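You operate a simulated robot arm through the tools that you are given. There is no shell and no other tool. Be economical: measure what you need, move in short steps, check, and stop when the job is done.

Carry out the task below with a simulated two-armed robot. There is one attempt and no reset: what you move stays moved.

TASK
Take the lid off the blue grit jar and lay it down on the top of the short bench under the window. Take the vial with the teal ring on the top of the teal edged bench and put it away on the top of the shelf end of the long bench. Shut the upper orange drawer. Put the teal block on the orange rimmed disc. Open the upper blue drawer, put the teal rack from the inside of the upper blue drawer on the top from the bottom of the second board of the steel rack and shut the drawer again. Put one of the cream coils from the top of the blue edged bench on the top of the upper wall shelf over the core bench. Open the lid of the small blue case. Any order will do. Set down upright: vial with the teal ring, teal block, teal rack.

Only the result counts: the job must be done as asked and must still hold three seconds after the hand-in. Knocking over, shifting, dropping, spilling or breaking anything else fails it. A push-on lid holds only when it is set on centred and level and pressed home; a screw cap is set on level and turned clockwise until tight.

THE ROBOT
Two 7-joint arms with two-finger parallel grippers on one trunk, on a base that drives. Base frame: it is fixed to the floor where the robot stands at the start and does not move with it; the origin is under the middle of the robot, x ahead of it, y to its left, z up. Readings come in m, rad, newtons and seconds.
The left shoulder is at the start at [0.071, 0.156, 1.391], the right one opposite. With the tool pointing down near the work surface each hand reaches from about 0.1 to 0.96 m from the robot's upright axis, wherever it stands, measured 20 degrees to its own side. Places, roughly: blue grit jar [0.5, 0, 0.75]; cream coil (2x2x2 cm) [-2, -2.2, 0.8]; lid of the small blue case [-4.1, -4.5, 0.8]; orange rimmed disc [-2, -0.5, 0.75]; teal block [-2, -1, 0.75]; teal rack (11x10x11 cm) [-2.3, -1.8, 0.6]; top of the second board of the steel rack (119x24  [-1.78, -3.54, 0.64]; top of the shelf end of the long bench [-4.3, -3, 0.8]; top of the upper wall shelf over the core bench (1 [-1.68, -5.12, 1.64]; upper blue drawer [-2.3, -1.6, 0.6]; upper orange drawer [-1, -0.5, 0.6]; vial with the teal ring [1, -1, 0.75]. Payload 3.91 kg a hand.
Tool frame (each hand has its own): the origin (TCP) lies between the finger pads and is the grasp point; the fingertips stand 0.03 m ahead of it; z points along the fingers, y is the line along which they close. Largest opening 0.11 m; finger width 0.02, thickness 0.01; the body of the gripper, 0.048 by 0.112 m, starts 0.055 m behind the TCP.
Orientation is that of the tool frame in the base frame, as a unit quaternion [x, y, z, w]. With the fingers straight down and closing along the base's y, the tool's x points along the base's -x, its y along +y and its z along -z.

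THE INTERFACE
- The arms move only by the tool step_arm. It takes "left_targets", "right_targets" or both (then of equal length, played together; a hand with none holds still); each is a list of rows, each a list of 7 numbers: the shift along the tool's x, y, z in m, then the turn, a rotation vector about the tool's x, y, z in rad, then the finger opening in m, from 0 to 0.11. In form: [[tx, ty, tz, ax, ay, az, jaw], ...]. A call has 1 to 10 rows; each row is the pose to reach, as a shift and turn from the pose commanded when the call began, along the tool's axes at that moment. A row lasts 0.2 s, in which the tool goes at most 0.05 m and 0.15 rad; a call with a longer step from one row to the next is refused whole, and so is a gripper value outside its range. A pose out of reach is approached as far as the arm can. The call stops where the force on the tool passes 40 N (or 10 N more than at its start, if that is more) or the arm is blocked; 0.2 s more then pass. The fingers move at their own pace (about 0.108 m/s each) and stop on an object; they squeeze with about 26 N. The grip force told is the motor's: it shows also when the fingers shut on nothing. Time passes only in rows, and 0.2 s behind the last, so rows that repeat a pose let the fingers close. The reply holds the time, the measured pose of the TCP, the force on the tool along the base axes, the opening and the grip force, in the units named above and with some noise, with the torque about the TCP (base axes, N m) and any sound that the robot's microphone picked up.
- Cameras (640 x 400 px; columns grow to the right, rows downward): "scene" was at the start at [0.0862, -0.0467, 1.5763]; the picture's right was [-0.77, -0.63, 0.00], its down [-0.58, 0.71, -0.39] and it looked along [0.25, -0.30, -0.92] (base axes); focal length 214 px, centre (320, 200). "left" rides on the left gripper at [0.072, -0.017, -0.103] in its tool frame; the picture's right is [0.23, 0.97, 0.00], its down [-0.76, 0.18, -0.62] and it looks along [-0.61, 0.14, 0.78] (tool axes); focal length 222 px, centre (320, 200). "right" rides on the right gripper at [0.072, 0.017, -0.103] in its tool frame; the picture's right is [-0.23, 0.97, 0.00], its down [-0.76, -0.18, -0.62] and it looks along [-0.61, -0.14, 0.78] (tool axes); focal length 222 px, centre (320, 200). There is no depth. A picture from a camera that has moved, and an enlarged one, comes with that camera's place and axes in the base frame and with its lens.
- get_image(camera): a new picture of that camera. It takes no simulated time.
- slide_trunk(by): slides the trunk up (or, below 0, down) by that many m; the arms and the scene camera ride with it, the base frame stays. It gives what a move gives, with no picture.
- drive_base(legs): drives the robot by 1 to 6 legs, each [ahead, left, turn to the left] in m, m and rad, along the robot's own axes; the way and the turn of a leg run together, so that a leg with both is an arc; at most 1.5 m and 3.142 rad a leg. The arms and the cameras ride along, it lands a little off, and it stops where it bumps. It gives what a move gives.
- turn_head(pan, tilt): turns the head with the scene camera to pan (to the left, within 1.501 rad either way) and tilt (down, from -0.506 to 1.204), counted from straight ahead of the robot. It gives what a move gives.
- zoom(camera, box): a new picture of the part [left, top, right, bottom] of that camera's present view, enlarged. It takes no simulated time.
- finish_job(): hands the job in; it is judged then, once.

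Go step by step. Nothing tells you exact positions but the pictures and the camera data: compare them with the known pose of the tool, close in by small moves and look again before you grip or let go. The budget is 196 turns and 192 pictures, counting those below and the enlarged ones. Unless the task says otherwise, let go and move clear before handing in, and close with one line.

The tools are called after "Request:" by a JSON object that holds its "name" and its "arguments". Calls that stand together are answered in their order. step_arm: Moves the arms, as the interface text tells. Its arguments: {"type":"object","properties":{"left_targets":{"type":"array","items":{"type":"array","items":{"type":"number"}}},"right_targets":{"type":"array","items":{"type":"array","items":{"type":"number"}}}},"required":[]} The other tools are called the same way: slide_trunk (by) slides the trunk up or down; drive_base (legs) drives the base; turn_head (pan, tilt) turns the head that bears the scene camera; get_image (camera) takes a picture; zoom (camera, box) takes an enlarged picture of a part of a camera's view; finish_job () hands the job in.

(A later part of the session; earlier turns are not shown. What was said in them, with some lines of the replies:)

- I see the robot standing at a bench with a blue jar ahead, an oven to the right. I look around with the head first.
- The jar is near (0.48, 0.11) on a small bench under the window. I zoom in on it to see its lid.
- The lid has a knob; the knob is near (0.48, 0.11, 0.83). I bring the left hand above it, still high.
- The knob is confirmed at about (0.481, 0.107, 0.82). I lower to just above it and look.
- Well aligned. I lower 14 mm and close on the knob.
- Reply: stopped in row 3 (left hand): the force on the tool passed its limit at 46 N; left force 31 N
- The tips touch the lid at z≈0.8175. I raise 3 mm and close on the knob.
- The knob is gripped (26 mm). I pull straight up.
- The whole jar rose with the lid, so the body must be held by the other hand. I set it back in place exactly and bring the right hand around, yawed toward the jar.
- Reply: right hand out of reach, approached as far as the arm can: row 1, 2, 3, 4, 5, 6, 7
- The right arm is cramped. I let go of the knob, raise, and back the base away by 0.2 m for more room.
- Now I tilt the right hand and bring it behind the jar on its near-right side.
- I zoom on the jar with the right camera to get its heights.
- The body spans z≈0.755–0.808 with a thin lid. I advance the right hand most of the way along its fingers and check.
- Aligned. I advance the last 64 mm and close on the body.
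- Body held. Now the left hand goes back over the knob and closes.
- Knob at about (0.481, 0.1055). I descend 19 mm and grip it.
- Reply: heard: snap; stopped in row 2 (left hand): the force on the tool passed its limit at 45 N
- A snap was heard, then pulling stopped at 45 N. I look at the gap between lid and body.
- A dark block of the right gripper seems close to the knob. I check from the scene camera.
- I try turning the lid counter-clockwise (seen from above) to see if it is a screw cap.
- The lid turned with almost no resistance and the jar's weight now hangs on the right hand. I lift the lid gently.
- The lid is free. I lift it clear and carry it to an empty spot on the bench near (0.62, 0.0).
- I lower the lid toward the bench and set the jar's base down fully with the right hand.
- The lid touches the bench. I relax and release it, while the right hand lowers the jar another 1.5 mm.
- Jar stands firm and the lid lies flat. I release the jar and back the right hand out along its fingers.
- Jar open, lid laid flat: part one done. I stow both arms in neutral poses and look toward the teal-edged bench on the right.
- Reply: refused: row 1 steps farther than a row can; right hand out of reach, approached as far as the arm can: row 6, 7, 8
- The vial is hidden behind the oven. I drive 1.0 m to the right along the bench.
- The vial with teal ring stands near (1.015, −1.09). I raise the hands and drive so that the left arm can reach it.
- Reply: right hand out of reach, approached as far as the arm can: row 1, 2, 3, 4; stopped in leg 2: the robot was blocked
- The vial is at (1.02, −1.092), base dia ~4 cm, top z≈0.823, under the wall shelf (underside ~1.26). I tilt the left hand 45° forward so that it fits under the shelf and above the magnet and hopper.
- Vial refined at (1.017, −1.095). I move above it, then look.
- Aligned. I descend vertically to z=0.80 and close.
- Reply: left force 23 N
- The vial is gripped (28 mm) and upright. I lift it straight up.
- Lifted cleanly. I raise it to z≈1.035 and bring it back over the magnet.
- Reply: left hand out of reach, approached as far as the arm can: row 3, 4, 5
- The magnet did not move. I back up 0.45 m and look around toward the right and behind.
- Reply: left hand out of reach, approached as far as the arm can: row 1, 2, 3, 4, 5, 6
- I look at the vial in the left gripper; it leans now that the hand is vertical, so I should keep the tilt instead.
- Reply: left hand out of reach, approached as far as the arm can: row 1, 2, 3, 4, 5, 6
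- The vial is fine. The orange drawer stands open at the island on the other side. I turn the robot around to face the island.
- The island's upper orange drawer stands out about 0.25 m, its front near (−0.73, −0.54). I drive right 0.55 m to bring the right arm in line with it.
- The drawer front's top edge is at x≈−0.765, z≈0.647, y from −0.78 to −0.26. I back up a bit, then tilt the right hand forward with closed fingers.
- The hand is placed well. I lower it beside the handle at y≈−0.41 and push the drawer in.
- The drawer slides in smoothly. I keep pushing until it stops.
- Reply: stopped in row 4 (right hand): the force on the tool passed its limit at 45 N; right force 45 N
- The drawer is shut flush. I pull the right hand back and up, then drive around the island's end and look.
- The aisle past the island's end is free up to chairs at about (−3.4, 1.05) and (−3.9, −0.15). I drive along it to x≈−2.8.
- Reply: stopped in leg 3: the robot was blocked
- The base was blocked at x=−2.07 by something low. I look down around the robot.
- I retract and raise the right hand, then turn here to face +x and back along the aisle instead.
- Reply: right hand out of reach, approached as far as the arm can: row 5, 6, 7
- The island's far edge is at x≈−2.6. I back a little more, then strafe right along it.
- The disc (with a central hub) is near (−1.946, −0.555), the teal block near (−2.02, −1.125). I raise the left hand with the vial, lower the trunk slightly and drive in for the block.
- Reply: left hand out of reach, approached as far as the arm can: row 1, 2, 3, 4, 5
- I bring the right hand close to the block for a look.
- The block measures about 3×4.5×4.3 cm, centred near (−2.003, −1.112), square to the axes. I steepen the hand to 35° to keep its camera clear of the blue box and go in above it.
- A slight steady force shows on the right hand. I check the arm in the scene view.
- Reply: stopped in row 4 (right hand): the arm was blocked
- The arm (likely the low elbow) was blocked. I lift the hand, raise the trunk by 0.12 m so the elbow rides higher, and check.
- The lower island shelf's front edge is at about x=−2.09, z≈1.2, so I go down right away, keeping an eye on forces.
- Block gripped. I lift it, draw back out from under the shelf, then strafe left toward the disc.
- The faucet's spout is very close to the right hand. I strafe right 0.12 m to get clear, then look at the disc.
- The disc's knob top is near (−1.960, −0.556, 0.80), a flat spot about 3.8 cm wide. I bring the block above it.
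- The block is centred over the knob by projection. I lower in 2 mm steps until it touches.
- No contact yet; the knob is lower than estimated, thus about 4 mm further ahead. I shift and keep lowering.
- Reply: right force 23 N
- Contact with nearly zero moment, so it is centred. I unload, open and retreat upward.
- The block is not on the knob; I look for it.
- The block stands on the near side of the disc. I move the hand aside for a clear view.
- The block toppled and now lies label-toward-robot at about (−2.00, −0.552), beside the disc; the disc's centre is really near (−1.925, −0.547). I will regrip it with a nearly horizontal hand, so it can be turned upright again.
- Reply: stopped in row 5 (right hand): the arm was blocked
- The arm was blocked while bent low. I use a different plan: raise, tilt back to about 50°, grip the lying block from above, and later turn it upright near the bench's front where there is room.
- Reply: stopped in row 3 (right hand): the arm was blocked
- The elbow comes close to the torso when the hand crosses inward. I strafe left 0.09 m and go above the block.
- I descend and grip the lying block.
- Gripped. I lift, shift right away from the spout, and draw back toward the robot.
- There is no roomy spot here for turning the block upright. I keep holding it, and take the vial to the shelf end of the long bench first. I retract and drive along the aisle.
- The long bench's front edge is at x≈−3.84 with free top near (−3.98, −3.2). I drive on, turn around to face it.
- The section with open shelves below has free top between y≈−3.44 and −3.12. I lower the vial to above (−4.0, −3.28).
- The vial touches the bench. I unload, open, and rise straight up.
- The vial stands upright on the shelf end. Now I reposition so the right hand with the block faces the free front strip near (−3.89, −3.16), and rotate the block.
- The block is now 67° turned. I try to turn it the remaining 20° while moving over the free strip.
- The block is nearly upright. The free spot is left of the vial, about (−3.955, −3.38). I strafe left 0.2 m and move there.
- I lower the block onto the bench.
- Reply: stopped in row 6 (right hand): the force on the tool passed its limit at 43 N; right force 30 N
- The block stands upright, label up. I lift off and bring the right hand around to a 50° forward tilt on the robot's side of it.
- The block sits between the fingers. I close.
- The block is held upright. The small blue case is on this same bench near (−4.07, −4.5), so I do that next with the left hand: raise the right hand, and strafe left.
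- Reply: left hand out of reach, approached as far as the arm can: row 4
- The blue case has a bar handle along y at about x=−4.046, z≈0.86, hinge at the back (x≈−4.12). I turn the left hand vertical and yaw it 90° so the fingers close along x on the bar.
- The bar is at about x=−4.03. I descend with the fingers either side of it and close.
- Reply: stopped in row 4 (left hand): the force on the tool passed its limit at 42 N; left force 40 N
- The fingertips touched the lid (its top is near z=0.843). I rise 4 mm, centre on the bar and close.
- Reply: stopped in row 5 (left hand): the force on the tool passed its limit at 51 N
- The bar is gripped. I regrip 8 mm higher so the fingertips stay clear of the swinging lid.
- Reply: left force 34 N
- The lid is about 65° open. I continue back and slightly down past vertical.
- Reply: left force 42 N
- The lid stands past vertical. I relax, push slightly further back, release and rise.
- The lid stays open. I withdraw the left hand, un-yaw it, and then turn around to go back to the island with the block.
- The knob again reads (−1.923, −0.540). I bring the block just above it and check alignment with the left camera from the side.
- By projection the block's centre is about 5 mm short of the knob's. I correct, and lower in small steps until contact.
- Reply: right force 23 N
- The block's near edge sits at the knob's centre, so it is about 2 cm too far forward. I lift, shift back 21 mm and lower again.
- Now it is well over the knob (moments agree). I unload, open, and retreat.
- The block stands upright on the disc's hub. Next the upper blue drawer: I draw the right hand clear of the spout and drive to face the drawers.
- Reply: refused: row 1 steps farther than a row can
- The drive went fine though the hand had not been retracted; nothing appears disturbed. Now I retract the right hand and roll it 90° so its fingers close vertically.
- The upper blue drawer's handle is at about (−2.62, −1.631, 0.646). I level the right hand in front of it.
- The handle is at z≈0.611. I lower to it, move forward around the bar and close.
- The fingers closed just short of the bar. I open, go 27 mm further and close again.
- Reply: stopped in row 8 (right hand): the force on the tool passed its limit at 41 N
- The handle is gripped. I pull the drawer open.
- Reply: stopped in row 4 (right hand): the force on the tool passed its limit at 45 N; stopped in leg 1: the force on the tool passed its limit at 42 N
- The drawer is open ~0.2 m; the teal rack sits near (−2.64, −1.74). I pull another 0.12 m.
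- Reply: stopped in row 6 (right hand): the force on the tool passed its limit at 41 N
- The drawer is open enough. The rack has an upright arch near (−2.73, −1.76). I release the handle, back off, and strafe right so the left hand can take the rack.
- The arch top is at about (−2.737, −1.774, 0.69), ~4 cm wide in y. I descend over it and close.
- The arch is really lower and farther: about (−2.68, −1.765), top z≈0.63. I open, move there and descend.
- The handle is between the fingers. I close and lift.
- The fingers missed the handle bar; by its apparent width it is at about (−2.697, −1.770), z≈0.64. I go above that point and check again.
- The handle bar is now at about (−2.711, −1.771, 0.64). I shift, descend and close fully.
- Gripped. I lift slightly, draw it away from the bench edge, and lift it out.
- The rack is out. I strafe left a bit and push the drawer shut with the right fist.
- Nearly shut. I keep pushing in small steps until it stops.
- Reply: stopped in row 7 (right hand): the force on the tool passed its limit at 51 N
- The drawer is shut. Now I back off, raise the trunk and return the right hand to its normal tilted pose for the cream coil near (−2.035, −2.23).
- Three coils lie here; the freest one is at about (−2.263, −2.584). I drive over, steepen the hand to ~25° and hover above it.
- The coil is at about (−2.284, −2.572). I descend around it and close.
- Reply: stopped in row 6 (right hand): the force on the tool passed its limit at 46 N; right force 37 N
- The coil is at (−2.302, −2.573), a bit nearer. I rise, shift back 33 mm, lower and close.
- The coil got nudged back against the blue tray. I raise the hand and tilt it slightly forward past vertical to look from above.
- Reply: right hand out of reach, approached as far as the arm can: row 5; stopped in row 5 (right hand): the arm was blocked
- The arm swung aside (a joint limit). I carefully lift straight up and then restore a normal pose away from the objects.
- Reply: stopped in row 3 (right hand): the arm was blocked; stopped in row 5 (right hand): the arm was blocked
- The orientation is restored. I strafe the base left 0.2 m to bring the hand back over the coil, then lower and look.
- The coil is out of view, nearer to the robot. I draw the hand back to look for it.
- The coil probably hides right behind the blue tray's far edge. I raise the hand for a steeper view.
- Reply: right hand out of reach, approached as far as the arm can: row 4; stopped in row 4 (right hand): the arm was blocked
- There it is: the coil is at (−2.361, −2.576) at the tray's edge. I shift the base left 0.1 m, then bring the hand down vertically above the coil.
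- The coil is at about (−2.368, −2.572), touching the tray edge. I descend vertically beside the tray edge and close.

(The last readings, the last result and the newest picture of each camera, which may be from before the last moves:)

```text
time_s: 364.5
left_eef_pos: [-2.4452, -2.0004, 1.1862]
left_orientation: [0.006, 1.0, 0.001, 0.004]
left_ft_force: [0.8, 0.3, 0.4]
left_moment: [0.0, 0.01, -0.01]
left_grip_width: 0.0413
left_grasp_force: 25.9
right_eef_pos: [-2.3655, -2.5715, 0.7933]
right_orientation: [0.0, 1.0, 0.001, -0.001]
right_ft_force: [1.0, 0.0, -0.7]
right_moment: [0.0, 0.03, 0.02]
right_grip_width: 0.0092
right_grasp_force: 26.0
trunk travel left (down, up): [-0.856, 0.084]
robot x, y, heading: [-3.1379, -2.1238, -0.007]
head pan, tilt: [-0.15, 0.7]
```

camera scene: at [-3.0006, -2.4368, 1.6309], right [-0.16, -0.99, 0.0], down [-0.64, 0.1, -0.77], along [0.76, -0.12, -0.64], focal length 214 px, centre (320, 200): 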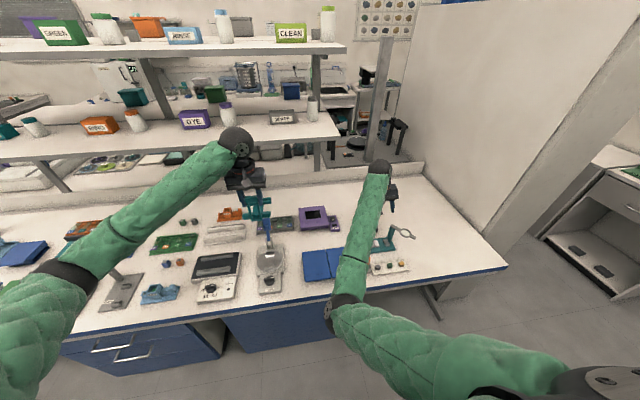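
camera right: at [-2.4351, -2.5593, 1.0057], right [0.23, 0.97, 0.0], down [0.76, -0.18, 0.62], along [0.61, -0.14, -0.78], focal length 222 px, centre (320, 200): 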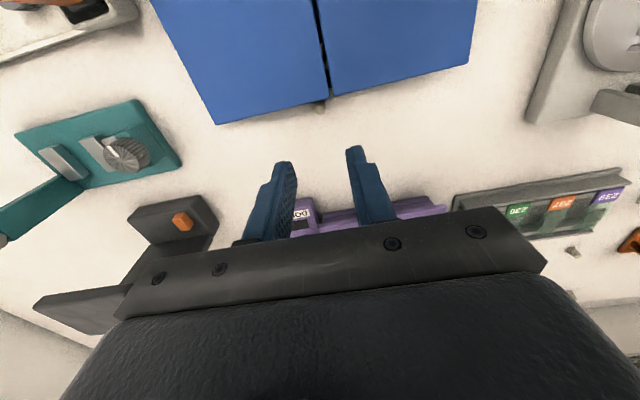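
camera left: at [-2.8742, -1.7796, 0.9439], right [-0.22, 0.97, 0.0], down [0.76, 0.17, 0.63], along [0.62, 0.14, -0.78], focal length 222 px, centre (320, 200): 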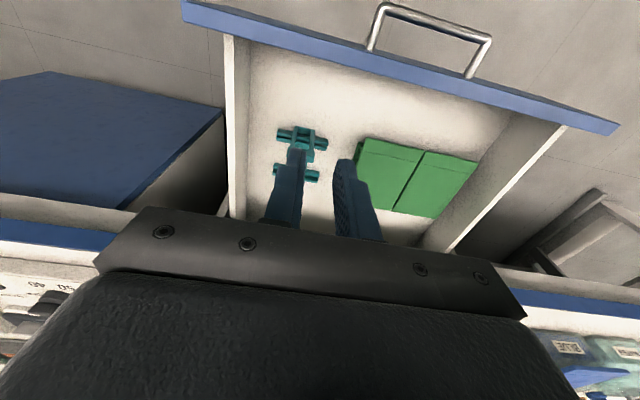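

Something 9 mm wide is held. I lift and check.

Request:
{"name": "step_arm", "arguments": {"right_targets": [[0, 0, -0.02, 0, 0, 0, 0.0], [0, 0, -0.06, 0, 0, 0, 0.0], [0, 0, -0.1, 0, 0, 0, 0.0], [0, 0, -0.14, 0, 0, 0, 0.0], [0, 0, -0.18, 0, 0, 0, 0.0], [0, 0, -0.22, 0, 0, 0, 0.0]]}}

Request:
{"name": "zoom", "arguments": {"camera": "right", "box": [220, 40, 420, 210]}}

```text
time_s: 365.9
left_eef_pos: [-2.4438, -2.001, 1.1869]
left_orientation: [0.007, 1.0, 0.002, 0.005]
left_ft_force: [0.5, 0.1, 0.3]
left_moment: [0.0, 0.02, 0.04]
left_grip_width: 0.0414
left_grasp_force: 25.9
right_eef_pos: [-2.3636, -2.5711, 1.0107]
right_orientation: [0.0, 1.0, 0.001, -0.002]
right_ft_force: [0.1, -0.5, -0.2]
right_moment: [0.02, -0.01, 0.0]
right_grip_width: 0.0093
right_grasp_force: 26.4
trunk travel left (down, up): [-0.856, 0.084]
robot x, y, heading: [-3.142, -2.125, -0.004]
head pan, tilt: [-0.15, 0.7]
```

```text
2.35 times, centred on (320, 125) of right
camera zoom: at [-2.4352, -2.5543, 1.1138], right [0.23, 0.97, 0.0], down [0.76, -0.18, 0.62], along [0.6, -0.14, -0.78], focal length 523 px, centre (320, 376)
```

zoom: 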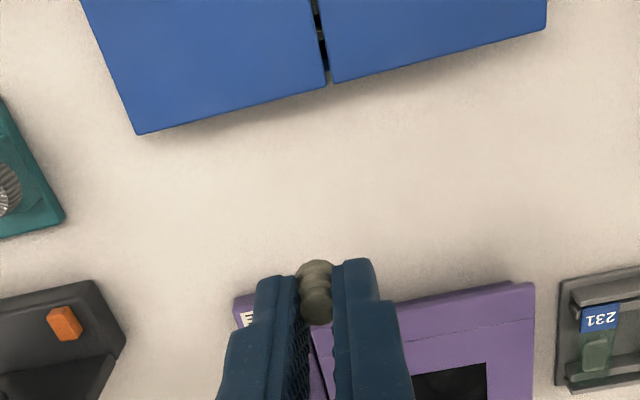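

The coil is held. Now I drive past the island's end toward the steel rack area and look.

Request:
{"name": "drive_base", "arguments": {"legs": [[-0.22, 0, 0.004], [0, -1.1, 0], [0, -1.1, 0]]}}

Request:
{"name": "turn_head", "arguments": {"pan": 0.1, "tilt": 0.4}}

Request:
{"name": "get_image", "arguments": {"camera": "scene"}}

```text
time_s: 377.8
left_eef_pos: [-2.6299, -4.1121, 1.1864]
left_orientation: [-0.015, 1.0, 0.002, 0.005]
left_ft_force: [0.3, -0.1, -0.4]
left_moment: [0.0, 0.02, 0.0]
left_grip_width: 0.0417
left_grasp_force: 26.2
right_eef_pos: [-2.523, -4.6795, 1.0119]
right_orientation: [-0.02, 1.0, 0.001, 0.0]
right_ft_force: [0.1, -0.2, -0.4]
right_moment: [0.04, 0.0, 0.0]
right_grip_width: 0.0095
right_grasp_force: 26.3
trunk travel left (down, up): [-0.856, 0.084]
robot x, y, heading: [-3.3249, -4.2653, 0.035]
head pan, tilt: [-0.15, 0.7]
```

```text
time_s: 378.6
left_eef_pos: [-2.6316, -4.1114, 1.1867]
left_orientation: [-0.015, 1.0, 0.002, 0.005]
left_ft_force: [0.4, -0.5, -0.7]
left_moment: [0.0, 0.02, 0.01]
left_grip_width: 0.0415
left_grasp_force: 25.8
right_eef_pos: [-2.5236, -4.6797, 1.0107]
right_orientation: [-0.023, 1.0, 0.001, -0.001]
right_ft_force: [-0.3, 0.4, 0.0]
right_moment: [0.04, 0.01, 0.0]
right_grip_width: 0.0092
right_grasp_force: 25.8
trunk travel left (down, up): [-0.856, 0.084]
robot x, y, heading: [-3.3225, -4.2639, 0.035]
head pan, tilt: [0.099, 0.4]
```

```text
20 pictures are left
camera scene: at [-3.1793, -4.2519, 1.6574], right [0.14, -0.99, 0.0], down [-0.39, -0.05, -0.92], along [0.91, 0.13, -0.39], focal length 214 px, centre (320, 200)
```

scene: 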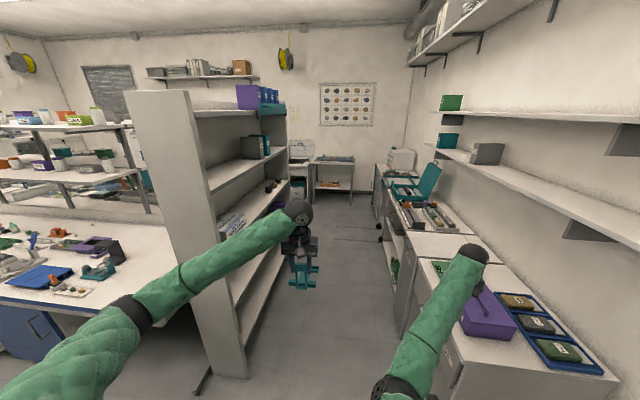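

I see the steel rack: boards at z≈0.64 and ≈1.0 — too low a gap for a vertical hand, so I must regrip the rack with a tilted hand. There is free space on the island's end near (−2.45, −3.25); I go there to set it down and regrip.

Request:
{"name": "drive_base", "arguments": {"legs": [[0, 0, -0.035], [0, 0.83, 0], [0.1, 0, 0]]}}

Request:
{"name": "get_image", "arguments": {"camera": "left"}}

```text
time_s: 384.1
left_eef_pos: [-2.5351, -3.2979, 1.1862]
left_orientation: [-0.002, 1.0, 0.002, 0.004]
left_ft_force: [0.3, 0.2, -0.7]
left_moment: [-0.02, 0.05, -0.01]
left_grip_width: 0.0417
left_grasp_force: 26.1
right_eef_pos: [-2.4427, -3.8673, 1.012]
right_orientation: [-0.007, 1.0, 0.001, -0.001]
right_ft_force: [0.7, -0.4, 0.0]
right_moment: [0.0, 0.0, -0.01]
right_grip_width: 0.0095
right_grasp_force: 25.3
trunk travel left (down, up): [-0.856, 0.084]
robot x, y, heading: [-3.2256, -3.4344, 0.01]
head pan, tilt: [0.099, 0.4]
```

```text
19 pictures are left
camera left: at [-2.607, -3.3164, 1.2909], right [-0.23, 0.97, 0.0], down [0.76, 0.18, 0.63], along [0.61, 0.15, -0.78], focal length 222 px, centre (320, 200)
```

left: 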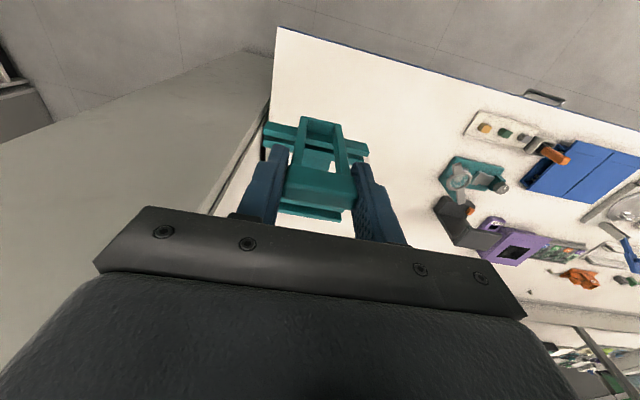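

The free island end lies right below. I lower the rack there.

Request:
{"name": "step_arm", "arguments": {"left_targets": [[-0.01, 0.01, 0.04, 0, 0, 0, 0], [-0.02, 0.02, 0.085, 0, 0, 0, 0], [-0.02, 0.02, 0.13, 0, 0, 0, 0], [-0.02, 0.02, 0.175, 0, 0, 0, 0], [-0.02, 0.02, 0.22, 0, 0, 0, 0], [-0.02, 0.02, 0.265, 0, 0, 0, 0], [-0.02, 0.02, 0.29, 0, 0, 0, 0], [-0.02, 0.02, 0.3, 0, 0, 0, 0], [-0.02, 0.02, 0.304, 0, 0, 0, 0], [-0.02, 0.02, 0.308, 0, 0, 0, 0]]}}

```text
time_s: 386.4
left_eef_pos: [-2.5108, -3.2779, 0.8785]
left_orientation: [-0.002, 1.0, 0.001, 0.005]
left_ft_force: [0.5, 0.7, -0.7]
left_moment: [0.0, 0.01, 0.03]
left_grip_width: 0.0416
left_grasp_force: 25.9
right_eef_pos: [-2.4431, -3.8694, 1.0109]
right_orientation: [-0.008, 1.0, 0.001, -0.001]
right_ft_force: [-0.1, -0.4, -0.6]
right_moment: [-0.02, 0.0, -0.04]
right_grip_width: 0.0093
right_grasp_force: 26.2
trunk travel left (down, up): [-0.856, 0.084]
robot x, y, heading: [-3.2286, -3.432, 0.003]
head pan, tilt: [0.099, 0.4]
```

Request:
{"name": "step_arm", "arguments": {"left_targets": [[0, 0, 0.003, 0, 0, 0, 0], [0, 0, 0.006, 0, 0, 0, 0], [0, 0, 0.009, 0, 0, 0, 0], [0, 0, 0.012, 0, 0, 0, 0], [0, 0, 0.012, 0, 0, 0, 0]]}}

Request:
{"name": "zoom", "arguments": {"camera": "left", "box": [200, 60, 440, 230]}}

```text
time_s: 387.6
left_eef_pos: [-2.5114, -3.277, 0.8676]
left_orientation: [-0.002, 1.0, 0.001, 0.005]
left_ft_force: [0.3, 0.3, -0.5]
left_moment: [0.03, 0.01, 0.0]
left_grip_width: 0.0415
left_grasp_force: 26.4
right_eef_pos: [-2.4431, -3.8684, 1.0108]
right_orientation: [-0.008, 1.0, 0.001, -0.001]
right_ft_force: [-0.3, -0.4, 0.2]
right_moment: [0.01, 0.03, -0.02]
right_grip_width: 0.0095
right_grasp_force: 26.6
trunk travel left (down, up): [-0.856, 0.084]
robot x, y, heading: [-3.2215, -3.4322, 0.011]
head pan, tilt: [0.099, 0.4]
```

```text
2.35 times, centred on (320, 145) of left
camera zoom: at [-2.5845, -3.2962, 0.9712], right [-0.23, 0.97, 0.0], down [0.76, 0.18, 0.63], along [0.61, 0.15, -0.78], focal length 523 px, centre (320, 329)
```

zoom: 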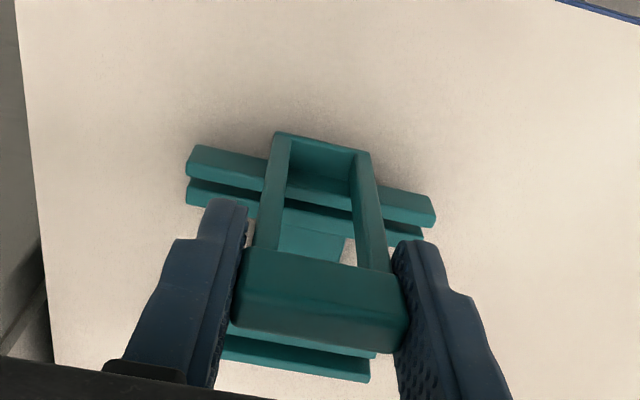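

Request:
{"name": "step_arm", "arguments": {"left_targets": [[0, 0, 0.003, 0, 0, 0, 0], [0, 0, 0.006, 0, 0, 0, 0], [0, 0, 0.009, 0, 0, 0, 0], [0, 0, 0.012, 0, 0, 0, 0], [0, 0, 0.015, 0, 0, 0, 0], [0, 0, 0.018, 0, 0, 0, 0]]}}

```text
time_s: 388.9
left_eef_pos: [-2.5117, -3.2777, 0.8512]
left_orientation: [-0.002, 1.0, 0.002, 0.006]
left_ft_force: [1.2, -2.0, 20.6]
left_moment: [-0.09, -0.15, 0.0]
left_grip_width: 0.0417
left_grasp_force: 25.7
right_eef_pos: [-2.4445, -3.8682, 1.0115]
right_orientation: [-0.008, 1.0, 0.001, 0.0]
right_ft_force: [0.2, -0.5, 0.2]
right_moment: [0.0, 0.01, -0.01]
right_grip_width: 0.0091
right_grasp_force: 26.0
trunk travel left (down, up): [-0.856, 0.084]
robot x, y, heading: [-3.2287, -3.4294, 0.014]
head pan, tilt: [0.099, 0.4]
```

The rack stands on the bench (TCP z 0.851). I release, tilt the open hand 40° about the handle, and close again.

Request:
{"name": "step_arm", "arguments": {"left_targets": [[0, 0, -0.003, 0, 0, 0, 0.02], [0, 0, -0.003, 0, 0, 0, 0.07], [0, 0, -0.003, 0, 0, 0, 0.08], [0, 0, -0.003, 0, -0.14, 0, 0.08], [0, 0, -0.003, 0, -0.28, 0, 0.08], [0, 0, -0.003, 0, -0.42, 0, 0.08], [0, 0, -0.003, 0, -0.56, 0, 0.08], [0, 0, -0.003, 0, -0.7, 0, 0.08]]}}

Request:
{"name": "zoom", "arguments": {"camera": "left", "box": [180, 40, 460, 240]}}

```text
time_s: 390.8
left_eef_pos: [-2.5121, -3.2772, 0.8534]
left_orientation: [-0.001, 0.938, 0.001, 0.348]
left_ft_force: [0.0, -0.3, 0.4]
left_moment: [0.04, -0.02, -0.03]
left_grip_width: 0.0801
left_grasp_force: 0.1
right_eef_pos: [-2.4429, -3.8689, 1.0113]
right_orientation: [-0.007, 1.0, 0.001, 0.0]
right_ft_force: [0.4, -0.5, -0.7]
right_moment: [-0.01, 0.01, 0.0]
right_grip_width: 0.0095
right_grasp_force: 25.9
trunk travel left (down, up): [-0.856, 0.084]
robot x, y, heading: [-3.2282, -3.4328, 0.013]
head pan, tilt: [0.099, 0.4]
```

```text
2.00 times, centred on (320, 140) of left
camera zoom: at [-2.6328, -3.2962, 0.885], right [-0.17, 0.97, -0.15], down [0.17, 0.18, 0.97], along [0.97, 0.14, -0.19], focal length 444 px, centre (320, 320)
```

zoom: 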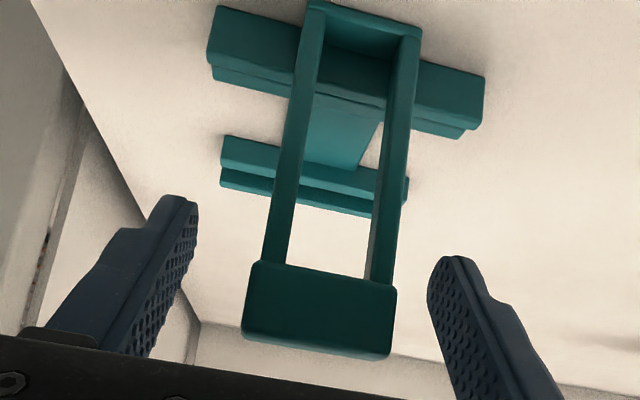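

The handle bar is right at the grasp point. I close and lift the rack.

Request:
{"name": "step_arm", "arguments": {"left_targets": [[0, 0, 0, 0, 0, 0, 0.05], [0, 0, 0, 0, 0, 0, 0.02], [0, 0, 0, 0, 0, 0, 0.0], [0, 0, 0, 0, 0, 0, 0.0], [-0.026, 0, -0.03, 0, 0, 0, 0.0], [-0.052, 0, -0.06, 0, 0, 0, 0.0], [-0.06, 0, -0.1, 0, 0, 0, 0.0], [-0.06, 0, -0.14, 0, 0, 0, 0.0]]}}

Request:
{"name": "drive_base", "arguments": {"legs": [[-0.15, 0, -0.012], [0, -0.78, 0]]}}

Request:
{"name": "get_image", "arguments": {"camera": "left"}}

```text
time_s: 392.6
left_eef_pos: [-2.5586, -3.2801, 0.9979]
left_orientation: [0.0, 0.937, 0.001, 0.349]
left_ft_force: [0.0, 0.3, -1.1]
left_moment: [0.03, 0.03, -0.01]
left_grip_width: 0.0413
left_grasp_force: 25.7
right_eef_pos: [-2.4446, -3.8693, 1.0121]
right_orientation: [-0.008, 1.0, 0.001, 0.001]
right_ft_force: [-1.1, -0.3, -0.8]
right_moment: [0.0, 0.01, -0.01]
right_grip_width: 0.0091
right_grasp_force: 25.9
trunk travel left (down, up): [-0.856, 0.084]
robot x, y, heading: [-3.2311, -3.4348, 0.014]
head pan, tilt: [0.099, 0.4]
```

```text
time_s: 397.7
left_eef_pos: [-2.7014, -4.052, 0.9965]
left_orientation: [-0.004, 0.938, 0.003, 0.347]
left_ft_force: [0.9, 0.2, -0.1]
left_moment: [-0.01, 0.02, 0.01]
left_grip_width: 0.0414
left_grasp_force: 26.2
right_eef_pos: [-2.5831, -4.6395, 1.0119]
right_orientation: [-0.013, 1.0, 0.001, 0.0]
right_ft_force: [0.8, -0.3, -0.4]
right_moment: [0.01, 0.01, -0.03]
right_grip_width: 0.0094
right_grasp_force: 26.3
trunk travel left (down, up): [-0.856, 0.084]
robot x, y, heading: [-3.3726, -4.2142, 0.02]
head pan, tilt: [0.099, 0.4]
```

```text
16 pictures are left
camera left: at [-2.8235, -4.0719, 1.0296], right [-0.18, 0.97, -0.14], down [0.17, 0.18, 0.97], along [0.97, 0.15, -0.2], focal length 222 px, centre (320, 200)
```

left: 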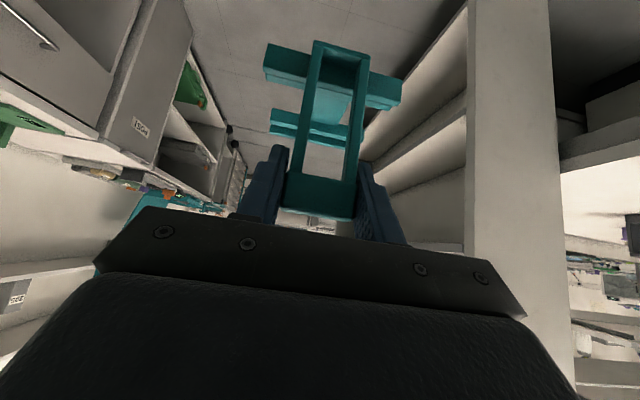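

The rack is held at a 40° hand tilt. I retract the left hand, turn toward the steel rack diagonally and drive to its front.

Request:
{"name": "step_arm", "arguments": {"left_targets": [[0.03, 0, -0.026, 0, 0, 0, 0.0], [0.06, 0, -0.052, 0, 0, 0, 0.0], [0.09, 0, -0.079, 0, 0, 0, 0.0], [0.12, 0, -0.105, 0, 0, 0, 0.0], [0.151, 0, -0.131, 0, 0, 0, 0.0]]}}

Request:
{"name": "drive_base", "arguments": {"legs": [[0, 0, 0.85], [0.57, -0.71, 0]]}}

Request:
{"name": "turn_head", "arguments": {"pan": 0.1, "tilt": 0.7}}

Request:
{"name": "get_image", "arguments": {"camera": "scene"}}

```text
time_s: 398.9
left_eef_pos: [-2.9033, -4.0559, 0.9995]
left_orientation: [-0.004, 0.937, 0.003, 0.348]
left_ft_force: [0.9, -0.7, -1.2]
left_moment: [0.01, 0.02, -0.02]
left_grip_width: 0.0415
left_grasp_force: 26.0
right_eef_pos: [-2.5841, -4.6419, 1.0106]
right_orientation: [-0.011, 1.0, 0.001, 0.0]
right_ft_force: [0.2, -0.9, 0.4]
right_moment: [0.0, 0.0, 0.0]
right_grip_width: 0.0094
right_grasp_force: 26.4
trunk travel left (down, up): [-0.856, 0.084]
robot x, y, heading: [-3.3714, -4.2104, 0.02]
head pan, tilt: [0.099, 0.4]
```

```text
time_s: 405.9
left_eef_pos: [-2.2961, -3.7551, 0.9974]
left_orientation: [-0.408, 0.844, 0.153, 0.312]
left_ft_force: [-0.2, -0.3, -0.7]
left_moment: [0.01, 0.01, 0.04]
left_grip_width: 0.0425
left_grasp_force: 26.0
right_eef_pos: [-1.6406, -3.8732, 1.0113]
right_orientation: [-0.441, 0.897, 0.0, -0.001]
right_ft_force: [-0.4, 0.0, -0.1]
right_moment: [0.01, 0.03, 0.0]
right_grip_width: 0.0093
right_grasp_force: 26.0
trunk travel left (down, up): [-0.856, 0.084]
robot x, y, heading: [-2.4747, -4.2143, 0.908]
head pan, tilt: [0.099, 0.4]
```

```text
time_s: 406.6
left_eef_pos: [-2.2973, -3.7541, 0.9985]
left_orientation: [-0.409, 0.844, 0.154, 0.312]
left_ft_force: [0.1, 0.4, -0.7]
left_moment: [0.01, 0.02, -0.03]
left_grip_width: 0.0428
left_grasp_force: 25.9
right_eef_pos: [-1.6405, -3.8716, 1.0113]
right_orientation: [-0.442, 0.897, 0.0, -0.001]
right_ft_force: [-0.3, 0.2, 0.3]
right_moment: [-0.02, 0.0, -0.03]
right_grip_width: 0.0094
right_grasp_force: 25.8
trunk travel left (down, up): [-0.856, 0.084]
robot x, y, heading: [-2.4743, -4.2178, 0.913]
head pan, tilt: [0.099, 0.7]
```

```text
15 pictures are left
camera scene: at [-2.3952, -4.1074, 1.6307], right [0.85, -0.53, 0.0], down [-0.34, -0.55, -0.77], along [0.41, 0.65, -0.64], focal length 214 px, centre (320, 200)
```

scene: 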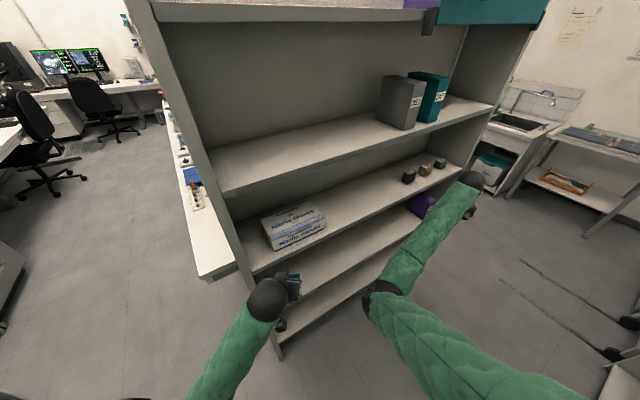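

The second board (z≈0.64) is free at this end. I lower the rack in front of it, then slide it in diagonally.

Request:
{"name": "step_arm", "arguments": {"left_targets": [[0.029, 0, 0.033, 0, 0, 0, 0.0], [0.058, 0, 0.067, 0, 0, 0, 0.0], [0.086, 0, 0.1, 0, 0, 0, 0.0], [0.115, 0, 0.133, 0, 0, 0, 0.0], [0.1437, 0, 0.1665, 0, 0, 0, 0.0], [0.11, 0, 0.196, 0, 0, 0, 0.0], [0.076, 0, 0.225, 0, 0, 0, 0.0], [0.042, 0, 0.254, 0, 0, 0, 0.0], [0.0077, 0, 0.284, 0, 0, 0, 0.0]]}}

Request:
{"name": "get_image", "arguments": {"camera": "left"}}

```text
time_s: 408.6
left_eef_pos: [-2.1889, -3.6114, 0.7772]
left_orientation: [-0.408, 0.844, 0.153, 0.312]
left_ft_force: [-0.4, 0.3, -1.1]
left_moment: [-0.01, 0.02, -0.01]
left_grip_width: 0.0425
left_grasp_force: 26.2
right_eef_pos: [-1.6407, -3.8718, 1.01]
right_orientation: [-0.442, 0.897, 0.0, -0.001]
right_ft_force: [0.2, 0.5, -0.1]
right_moment: [0.01, 0.03, 0.01]
right_grip_width: 0.0091
right_grasp_force: 25.9
trunk travel left (down, up): [-0.856, 0.084]
robot x, y, heading: [-2.4665, -4.2191, 0.911]
head pan, tilt: [0.099, 0.7]
```

```text
14 pictures are left
camera left: at [-2.2486, -3.7195, 0.8099], right [-0.87, 0.47, -0.14], down [-0.03, 0.24, 0.97], along [0.49, 0.85, -0.2], focal length 222 px, centre (320, 200)
```

left: 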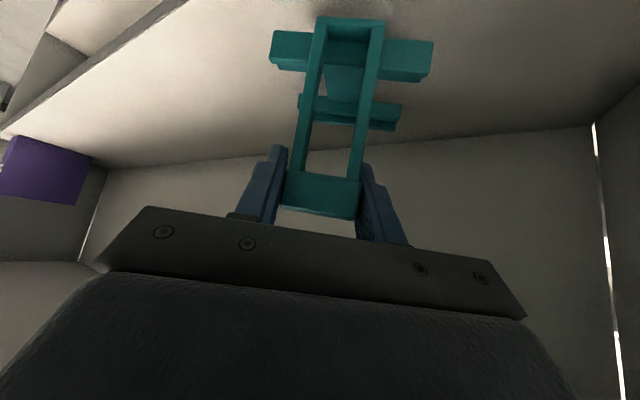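

The rack is inside, above the board. I lower it until it touches.

Request:
{"name": "step_arm", "arguments": {"left_targets": [[0.0098, 0, 0.0114, 0, 0, 0, 0.0], [0.0157, 0, 0.0182, 0, 0, 0, 0.0], [0.0176, 0, 0.0204, 0, 0, 0, 0.0], [0.0196, 0, 0.0227, 0, 0, 0, 0.0], [0.0216, 0, 0.025, 0, 0, 0, 0.0], [0.0235, 0, 0.0273, 0, 0, 0, 0.0], [0.0255, 0, 0.0295, 0, 0, 0, 0.0], [0.0274, 0, 0.0318, 0, 0, 0, 0.0]]}}

```text
time_s: 410.4
left_eef_pos: [-2.187, -3.6128, 0.7379]
left_orientation: [-0.409, 0.843, 0.155, 0.314]
left_ft_force: [-3.7, -0.5, 31.2]
left_moment: [-0.27, -0.09, 0.0]
left_grip_width: 0.0426
left_grasp_force: 26.0
right_eef_pos: [-1.6424, -3.8749, 1.0131]
right_orientation: [-0.442, 0.897, 0.001, -0.001]
right_ft_force: [-0.1, 0.3, 0.0]
right_moment: [-0.01, 0.0, 0.01]
right_grip_width: 0.0094
right_grasp_force: 25.8
trunk travel left (down, up): [-0.856, 0.084]
robot x, y, heading: [-2.4725, -4.2167, 0.908]
head pan, tilt: [0.099, 0.7]
```

Contact at the board. I unload, open, and withdraw horizontally.

Request:
{"name": "step_arm", "arguments": {"left_targets": [[-0.0026, 0, -0.003, 0, 0, 0, 0.0], [-0.0026, 0, -0.003, 0, 0, 0, 0.05], [-0.0026, 0, -0.003, 0, 0, 0, 0.08], [-0.0026, 0, -0.003, 0, 0, 0, 0.08], [0.03, 0, -0.034, 0, 0, 0, 0.08], [0.066, 0, -0.066, 0, 0, 0, 0.08], [0.102, 0, -0.098, 0, 0, 0, 0.08], [0.138, 0, -0.13, 0, 0, 0, 0.08], [0.16, 0, -0.165, 0, 0, 0, 0.08]]}}

Request:
{"name": "get_image", "arguments": {"camera": "left"}}

```text
time_s: 412.4
left_eef_pos: [-2.3247, -3.7959, 0.7549]
left_orientation: [-0.408, 0.844, 0.154, 0.314]
left_ft_force: [-0.7, -0.3, -0.7]
left_moment: [-0.02, -0.01, -0.01]
left_grip_width: 0.0799
left_grasp_force: 0.0
right_eef_pos: [-1.6396, -3.8724, 1.0108]
right_orientation: [-0.442, 0.897, 0.001, -0.001]
right_ft_force: [0.4, 0.0, -0.1]
right_moment: [0.02, 0.02, 0.04]
right_grip_width: 0.0092
right_grasp_force: 26.0
trunk travel left (down, up): [-0.856, 0.084]
robot x, y, heading: [-2.4693, -4.2177, 0.908]
head pan, tilt: [0.099, 0.7]
```

```text
13 pictures are left
camera left: at [-2.3861, -3.903, 0.7879], right [-0.87, 0.47, -0.14], down [-0.03, 0.24, 0.97], along [0.49, 0.85, -0.2], focal length 222 px, centre (320, 200)
```

left: 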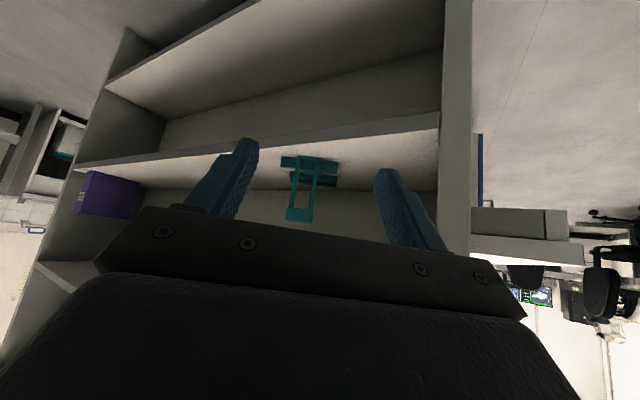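

The rack stands on the second board. Now the coil: I raise and tuck both hands, back out of the aisle, and turn toward the wall shelves.

Request:
{"name": "step_arm", "arguments": {"left_targets": [[-0.02, 0, -0.022, 0, 0, 0, 0.05], [-0.04, 0, -0.044, 0, 0, 0, 0.05], [-0.06, 0, -0.066, 0, 0, 0, 0.05], [-0.08, 0, -0.088, 0, 0, 0, 0.05], [-0.1, 0, -0.11, 0, 0, 0, 0.05], [-0.115, 0, -0.13, 0, 0, 0, 0.05], [-0.13, 0, -0.151, 0, 0, 0, 0.05]], "right_targets": [[0.026, 0, -0.032, 0, -0.075, 0, 0.0], [0.052, 0, -0.064, 0, -0.15, 0, 0.0], [0.078, 0, -0.096, 0, -0.225, 0, 0.0], [0.104, 0, -0.128, 0, -0.3, 0, 0.0], [0.13, 0, -0.16, 0, -0.375, 0, 0.0], [0.156, 0, -0.192, 0, -0.45, 0, 0.0], [0.18, 0, -0.224, 0, -0.52, 0, 0.0]]}}

Request:
{"name": "drive_base", "arguments": {"legs": [[-0.387, 0.496, 0], [0, 0, -1.8]]}}

Request:
{"name": "turn_head", "arguments": {"pan": 0.0, "tilt": 0.25}}

Request:
{"name": "get_image", "arguments": {"camera": "scene"}}

```text
time_s: 414.1
left_eef_pos: [-2.3427, -3.789, 0.9561]
left_orientation: [-0.407, 0.845, 0.153, 0.312]
left_ft_force: [-0.1, -0.1, 0.6]
left_moment: [0.02, -0.01, -0.01]
left_grip_width: 0.0503
left_grasp_force: 0.0
right_eef_pos: [-1.7121, -4.057, 1.2441]
right_orientation: [-0.43, 0.866, 0.107, 0.23]
right_ft_force: [1.0, -0.3, 3.1]
right_moment: [-0.06, 0.04, -0.02]
right_grip_width: 0.0094
right_grasp_force: 25.7
right hand out of reach, approached as far as the arm can: row 5, 6, 7
trunk travel left (down, up): [-0.856, 0.084]
robot x, y, heading: [-2.4699, -4.2224, 0.913]
head pan, tilt: [0.099, 0.7]
```

```text
time_s: 421.9
left_eef_pos: [-2.7059, -4.4483, 0.9566]
left_orientation: [0.417, 0.839, -0.153, 0.314]
left_ft_force: [0.6, -0.2, -0.1]
left_moment: [0.0, 0.01, 0.02]
left_grip_width: 0.05
left_grasp_force: 0.1
right_eef_pos: [-3.1201, -4.9946, 1.2406]
right_orientation: [0.421, 0.871, -0.116, 0.224]
right_ft_force: [-0.3, 0.7, 0.3]
right_moment: [0.02, -0.02, -0.02]
right_grip_width: 0.0093
right_grasp_force: 26.4
trunk travel left (down, up): [-0.856, 0.084]
robot x, y, heading: [-3.0899, -4.2184, -0.905]
head pan, tilt: [0.099, 0.7]
```

```text
time_s: 422.8
left_eef_pos: [-2.7064, -4.4504, 0.9544]
left_orientation: [0.418, 0.839, -0.15, 0.314]
left_ft_force: [0.5, -0.1, 0.5]
left_moment: [-0.02, -0.01, -0.01]
left_grip_width: 0.0502
left_grasp_force: 0.0
right_eef_pos: [-3.1228, -4.998, 1.238]
right_orientation: [0.421, 0.872, -0.114, 0.224]
right_ft_force: [0.6, -0.5, 0.8]
right_moment: [0.01, 0.02, 0.0]
right_grip_width: 0.0092
right_grasp_force: 25.9
trunk travel left (down, up): [-0.856, 0.084]
robot x, y, heading: [-3.0917, -4.2177, -0.91]
head pan, tilt: [0.0, 0.25]
```

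```text
12 pictures are left
camera scene: at [-2.997, -4.322, 1.6717], right [-0.79, -0.62, 0.01], down [-0.16, 0.19, -0.97], along [0.6, -0.76, -0.25], focal length 214 px, centre (320, 200)
```

scene: 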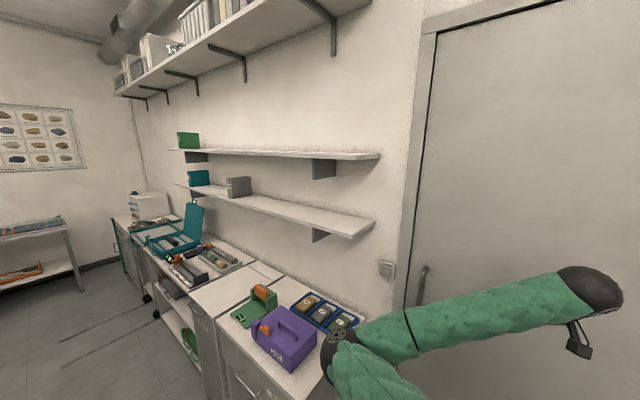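

The upper wall shelf (top z≈1.64) runs from x≈−2.7 on. I raise the trunk and the right hand above shelf height here, before moving sideways.

Request:
{"name": "slide_trunk", "arguments": {"by": 0.08}}

Request:
{"name": "step_arm", "arguments": {"right_targets": [[-0.023, 0, -0.0418, 0, 0, 0, 0.0], [-0.046, 0, -0.0836, 0, 0, 0, 0.0], [-0.0695, 0, -0.125, 0, 0, 0, 0.0], [-0.0927, 0, -0.167, 0, 0, 0, 0.0], [-0.116, 0, -0.209, 0, 0, 0, 0.0], [-0.139, 0, -0.251, 0, 0, 0, 0.0], [-0.162, 0, -0.292, 0, 0, 0, 0.0], [-0.1854, 0, -0.334, 0, 0, 0, 0.0], [-0.2086, 0, -0.376, 0, 0, 0, 0.0]]}}

```text
time_s: 424.0
left_eef_pos: [-2.7061, -4.4515, 1.036]
left_orientation: [0.419, 0.839, -0.15, 0.313]
left_ft_force: [0.2, 0.2, -0.4]
left_moment: [-0.03, 0.0, 0.01]
left_grip_width: 0.05
left_grasp_force: 0.1
right_eef_pos: [-3.1218, -5.0003, 1.3167]
right_orientation: [0.421, 0.872, -0.113, 0.223]
right_ft_force: [-0.4, 0.1, 0.4]
right_moment: [-0.03, 0.01, 0.01]
right_grip_width: 0.0093
right_grasp_force: 25.8
trunk travel left (down, up): [-0.936, 0.004]
robot x, y, heading: [-3.0939, -4.22, -0.907]
head pan, tilt: [0.0, 0.25]
```

```text
time_s: 426.0
left_eef_pos: [-2.7045, -4.4507, 1.0339]
left_orientation: [0.419, 0.839, -0.15, 0.313]
left_ft_force: [-0.1, 0.7, -0.9]
left_moment: [-0.01, 0.0, 0.02]
left_grip_width: 0.0503
left_grasp_force: 0.0
right_eef_pos: [-3.117, -4.995, 1.7479]
right_orientation: [0.421, 0.872, -0.114, 0.224]
right_ft_force: [0.0, 0.6, 0.4]
right_moment: [0.01, 0.04, -0.01]
right_grip_width: 0.0093
right_grasp_force: 25.8
trunk travel left (down, up): [-0.936, 0.004]
robot x, y, heading: [-3.0914, -4.2194, -0.902]
head pan, tilt: [0.0, 0.25]
```

Request:
{"name": "drive_base", "arguments": {"legs": [[0.373, 0.521, 0.0]]}}

Request:
{"name": "get_image", "arguments": {"camera": "right"}}

Request:
{"name": "turn_head", "arguments": {"pan": -0.5, "tilt": 0.1}}

Request:
{"name": "get_image", "arguments": {"camera": "scene"}}

```text
time_s: 429.6
left_eef_pos: [-2.051, -4.4047, 1.0346]
left_orientation: [0.403, 0.846, -0.144, 0.317]
left_ft_force: [-1.0, -0.5, -1.0]
left_moment: [0.03, 0.01, 0.01]
left_grip_width: 0.0503
left_grasp_force: 0.1
right_eef_pos: [-2.4437, -4.9612, 1.7486]
right_orientation: [0.406, 0.879, -0.11, 0.225]
right_ft_force: [0.2, 0.1, -0.5]
right_moment: [0.01, -0.02, 0.0]
right_grip_width: 0.0092
right_grasp_force: 25.5
trunk travel left (down, up): [-0.936, 0.004]
robot x, y, heading: [-2.4441, -4.1864, -0.868]
head pan, tilt: [0.0, 0.25]
```

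```text
11 pictures are left
camera right: at [-2.5045, -4.8621, 1.8029], right [0.87, 0.48, 0.1], down [0.11, -0.39, 0.92], along [0.48, -0.79, -0.39], focal length 222 px, centre (320, 200)
```

right: 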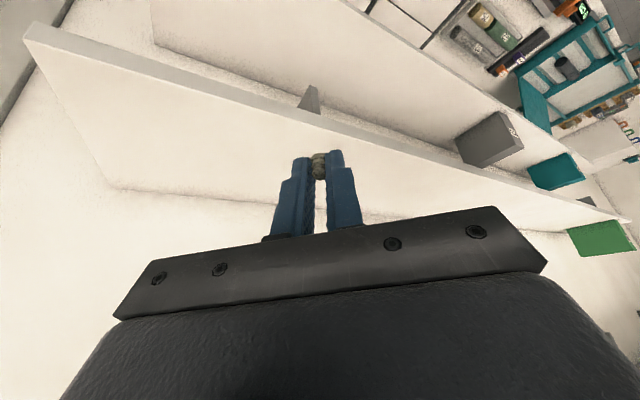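

```text
time_s: 430.5
left_eef_pos: [-2.0524, -4.4057, 1.0351]
left_orientation: [0.404, 0.846, -0.143, 0.317]
left_ft_force: [-0.1, -0.4, -0.1]
left_moment: [-0.01, 0.02, 0.01]
left_grip_width: 0.05
left_grasp_force: 0.1
right_eef_pos: [-2.445, -4.9624, 1.7465]
right_orientation: [0.407, 0.879, -0.109, 0.224]
right_ft_force: [-0.4, 0.3, 0.3]
right_moment: [0.03, -0.02, -0.04]
right_grip_width: 0.0092
right_grasp_force: 25.8
trunk travel left (down, up): [-0.936, 0.004]
robot x, y, heading: [-2.4475, -4.1821, -0.87]
head pan, tilt: [-0.499, 0.099]
```

```text
10 pictures are left
camera scene: at [-2.388, -4.3071, 1.7657], right [-0.98, -0.2, 0.01], down [-0.02, 0.09, -1.0], along [0.2, -0.98, -0.1], focal length 214 px, centre (320, 200)
```

scene: 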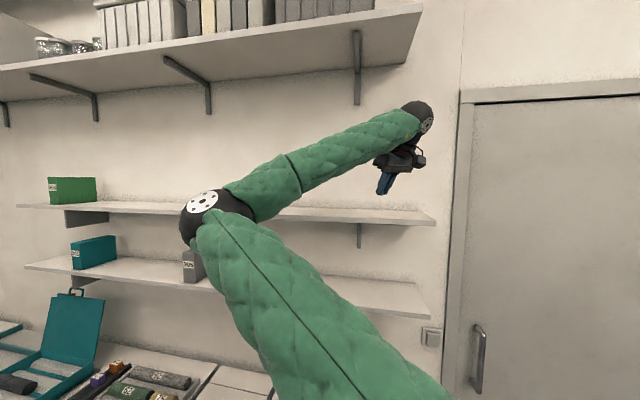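

The hand hangs just before the shelf (front edge y≈−5.02, wall −5.24). I extend 0.19 m over it and lower toward the surface.

Request:
{"name": "step_arm", "arguments": {"right_targets": [[-0.0415, 0, 0.023, 0, 0, 0, 0.0], [-0.083, 0, 0.046, 0, 0, 0, 0.0], [-0.1245, 0, 0.069, 0, 0, 0, 0.0], [-0.166, 0, 0.092, 0, 0, 0, 0.0], [-0.1515, 0, 0.118, 0, 0, 0, 0.0], [-0.1393, 0, 0.14, 0, 0, 0, 0.0], [-0.1378, 0, 0.1426, 0, 0, 0, 0.0], [-0.1364, 0, 0.1452, 0, 0, 0, 0.0], [-0.1349, 0, 0.1478, 0, 0, 0, 0.0]]}}

Request:
{"name": "get_image", "arguments": {"camera": "right"}}

```text
time_s: 432.5
left_eef_pos: [-2.0504, -4.4042, 1.0361]
left_orientation: [0.403, 0.846, -0.142, 0.318]
left_ft_force: [0.4, -0.8, 0.3]
left_moment: [-0.02, 0.03, 0.01]
left_grip_width: 0.0502
left_grasp_force: 0.0
right_eef_pos: [-2.3233, -5.1075, 1.6828]
right_orientation: [0.407, 0.878, -0.109, 0.226]
right_ft_force: [-0.6, -0.2, -0.2]
right_moment: [0.05, -0.01, 0.01]
right_grip_width: 0.0092
right_grasp_force: 26.4
trunk travel left (down, up): [-0.936, 0.004]
robot x, y, heading: [-2.4453, -4.1844, -0.868]
head pan, tilt: [-0.499, 0.099]
```

```text
9 pictures are left
camera right: at [-2.3842, -5.0091, 1.7387], right [0.87, 0.48, 0.1], down [0.11, -0.39, 0.92], along [0.48, -0.79, -0.39], focal length 222 px, centre (320, 200)
```

right: 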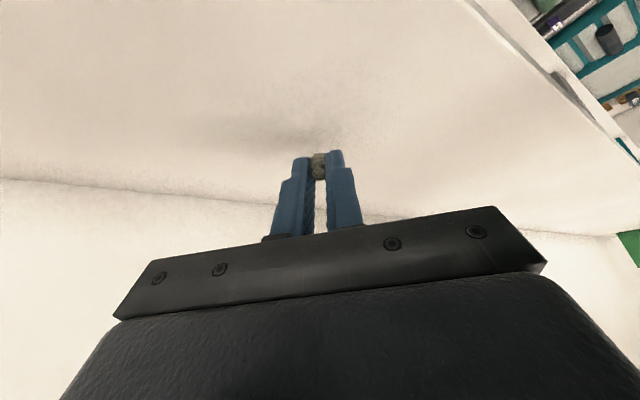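

Request:
{"name": "step_arm", "arguments": {"right_targets": [[0.0012, 0, 0.0022, 0, 0, 0, 0.0], [0.0024, 0, 0.0044, 0, 0, 0, 0.0], [0.0036, 0, 0.0066, 0, 0, 0, 0.0], [0.0048, 0, 0.0088, 0, 0, 0, 0.0], [0.0048, 0, 0.0088, 0, 0, 0, 0.0]]}}

```text
time_s: 433.7
left_eef_pos: [-2.0508, -4.4046, 1.0347]
left_orientation: [0.407, 0.845, -0.144, 0.316]
left_ft_force: [0.3, 0.2, 0.3]
left_moment: [-0.01, 0.0, -0.01]
left_grip_width: 0.0501
left_grasp_force: 0.0
right_eef_pos: [-2.3233, -5.1075, 1.6737]
right_orientation: [0.405, 0.879, -0.109, 0.225]
right_ft_force: [-0.3, -0.2, 0.5]
right_moment: [0.0, -0.06, -0.01]
right_grip_width: 0.0093
right_grasp_force: 25.9
trunk travel left (down, up): [-0.936, 0.004]
robot x, y, heading: [-2.4457, -4.1818, -0.869]
head pan, tilt: [-0.499, 0.099]
```

Request:
{"name": "step_arm", "arguments": {"right_targets": [[0.001, 0, 0.0017, 0, 0, 0, 0.0], [0.0019, 0, 0.0035, 0, 0, 0, 0.0], [0.0029, 0, 0.0052, 0, 0, 0, 0.0], [0.0029, 0, 0.0052, 0, 0, 0, 0.0]]}}

Request:
{"name": "zoom", "arguments": {"camera": "right", "box": [240, 90, 400, 220]}}

```text
time_s: 434.7
left_eef_pos: [-2.0526, -4.4059, 1.0354]
left_orientation: [0.406, 0.845, -0.14, 0.319]
left_ft_force: [-0.7, 0.2, 0.2]
left_moment: [0.0, -0.01, 0.02]
left_grip_width: 0.05
left_grasp_force: 0.1
right_eef_pos: [-2.326, -5.1109, 1.6711]
right_orientation: [0.405, 0.878, -0.111, 0.229]
right_ft_force: [3.1, -2.6, 14.5]
right_moment: [-0.09, -0.27, 0.09]
right_grip_width: 0.0092
right_grasp_force: 26.5
trunk travel left (down, up): [-0.936, 0.004]
robot x, y, heading: [-2.4476, -4.1831, -0.87]
head pan, tilt: [-0.499, 0.099]
stopped in row 4 (right hand): the force on the tool passed its limit at 42 N (the readings are from after the stop); the commanded pose is now the measured one
```

```text
3.08 times, centred on (320, 155) of right
camera zoom: at [-2.3873, -5.0109, 1.7252], right [0.87, 0.48, 0.1], down [0.1, -0.38, 0.92], along [0.48, -0.79, -0.38], focal length 684 px, centre (320, 338)
```

zoom: 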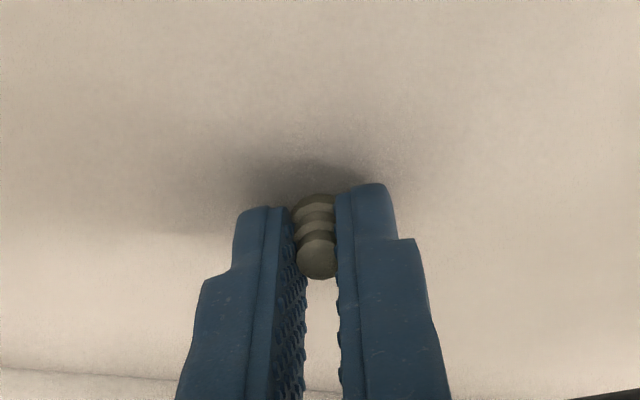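

The coil touches the shelf. I unload, open and rise straight up.

Request:
{"name": "step_arm", "arguments": {"right_targets": [[-0.0008, 0, -0.0013, 0, 0, 0, 0.0], [-0.0008, 0, -0.0013, 0, 0, 0, 0.02], [-0.0008, 0, -0.0013, 0, 0, 0, 0.045], [-0.0008, 0, -0.0013, 0, 0, 0, 0.045], [-0.011, 0, -0.019, 0, 0, 0, 0.045], [-0.03, 0, -0.052, 0, 0, 0, 0.045], [-0.045, 0, -0.085, 0, 0, 0, 0.045]]}}

Request:
{"name": "zoom", "arguments": {"camera": "right", "box": [200, 0, 440, 190]}}

```text
time_s: 436.3
left_eef_pos: [-2.052, -4.4054, 1.0363]
left_orientation: [0.404, 0.846, -0.142, 0.318]
left_ft_force: [0.5, -0.8, 0.7]
left_moment: [0.0, 0.05, 0.01]
left_grip_width: 0.05
left_grasp_force: 0.2
right_eef_pos: [-2.3249, -5.105, 1.7649]
right_orientation: [0.406, 0.878, -0.111, 0.227]
right_ft_force: [-0.6, -0.2, 0.1]
right_moment: [0.02, -0.01, 0.04]
right_grip_width: 0.045
right_grasp_force: 0.0
trunk travel left (down, up): [-0.936, 0.004]
robot x, y, heading: [-2.4444, -4.1826, -0.867]
head pan, tilt: [-0.499, 0.099]
```

```text
2.11 times, centred on (320, 95) of right
camera zoom: at [-2.3861, -5.0056, 1.8203], right [0.87, 0.48, 0.1], down [0.1, -0.38, 0.92], along [0.48, -0.79, -0.38], focal length 468 px, centre (320, 421)
```

zoom: 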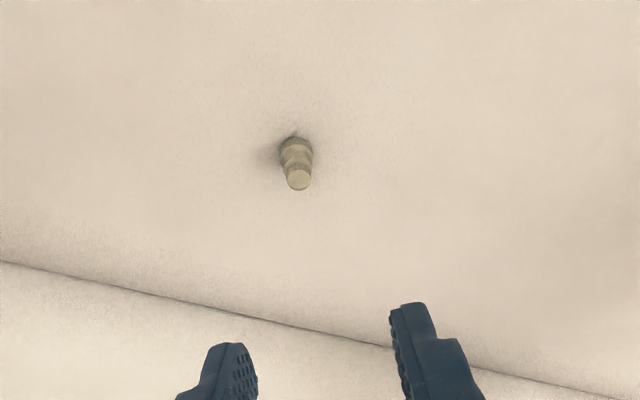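

The coil stands on the upper wall shelf. I withdraw the hand clear of the shelf.

Request:
{"name": "step_arm", "arguments": {"right_targets": [[0.035, 0, -0.02, 0, 0, 0, 0.045], [0.07, 0, -0.039, 0, 0, 0, 0.045], [0.105, 0, -0.058, 0, 0, 0, 0.045], [0.14, 0, -0.078, 0, 0, 0, 0.045], [0.175, 0, -0.097, 0, 0, 0, 0.045]]}}

Request:
{"name": "finish_job", "arguments": {}}

```text
time_s: 437.5
left_eef_pos: [-2.0517, -4.4049, 1.0359]
left_orientation: [0.404, 0.846, -0.142, 0.318]
left_ft_force: [0.1, -0.5, 0.6]
left_moment: [0.0, -0.01, 0.01]
left_grip_width: 0.0498
left_grasp_force: 0.0
right_eef_pos: [-2.4548, -4.9545, 1.7659]
right_orientation: [0.406, 0.878, -0.111, 0.227]
right_ft_force: [-0.2, 0.0, -0.6]
right_moment: [0.0, -0.02, 0.0]
right_grip_width: 0.045
right_grasp_force: 0.0
trunk travel left (down, up): [-0.936, 0.004]
robot x, y, heading: [-2.4442, -4.1833, -0.871]
head pan, tilt: [-0.499, 0.099]
```

```text
The job is handed in.
```

All seven parts were carried out and the job is handed in. I saw each result as I finished it but made no final check of the whole room. The teal block toppled at its first placing and was set upright again on the disc's raised centre hub, the vial was tilted about 45° on the way but looked unharmed, and one drive passed low over the blue-edged bench with nothing seen disturbed.
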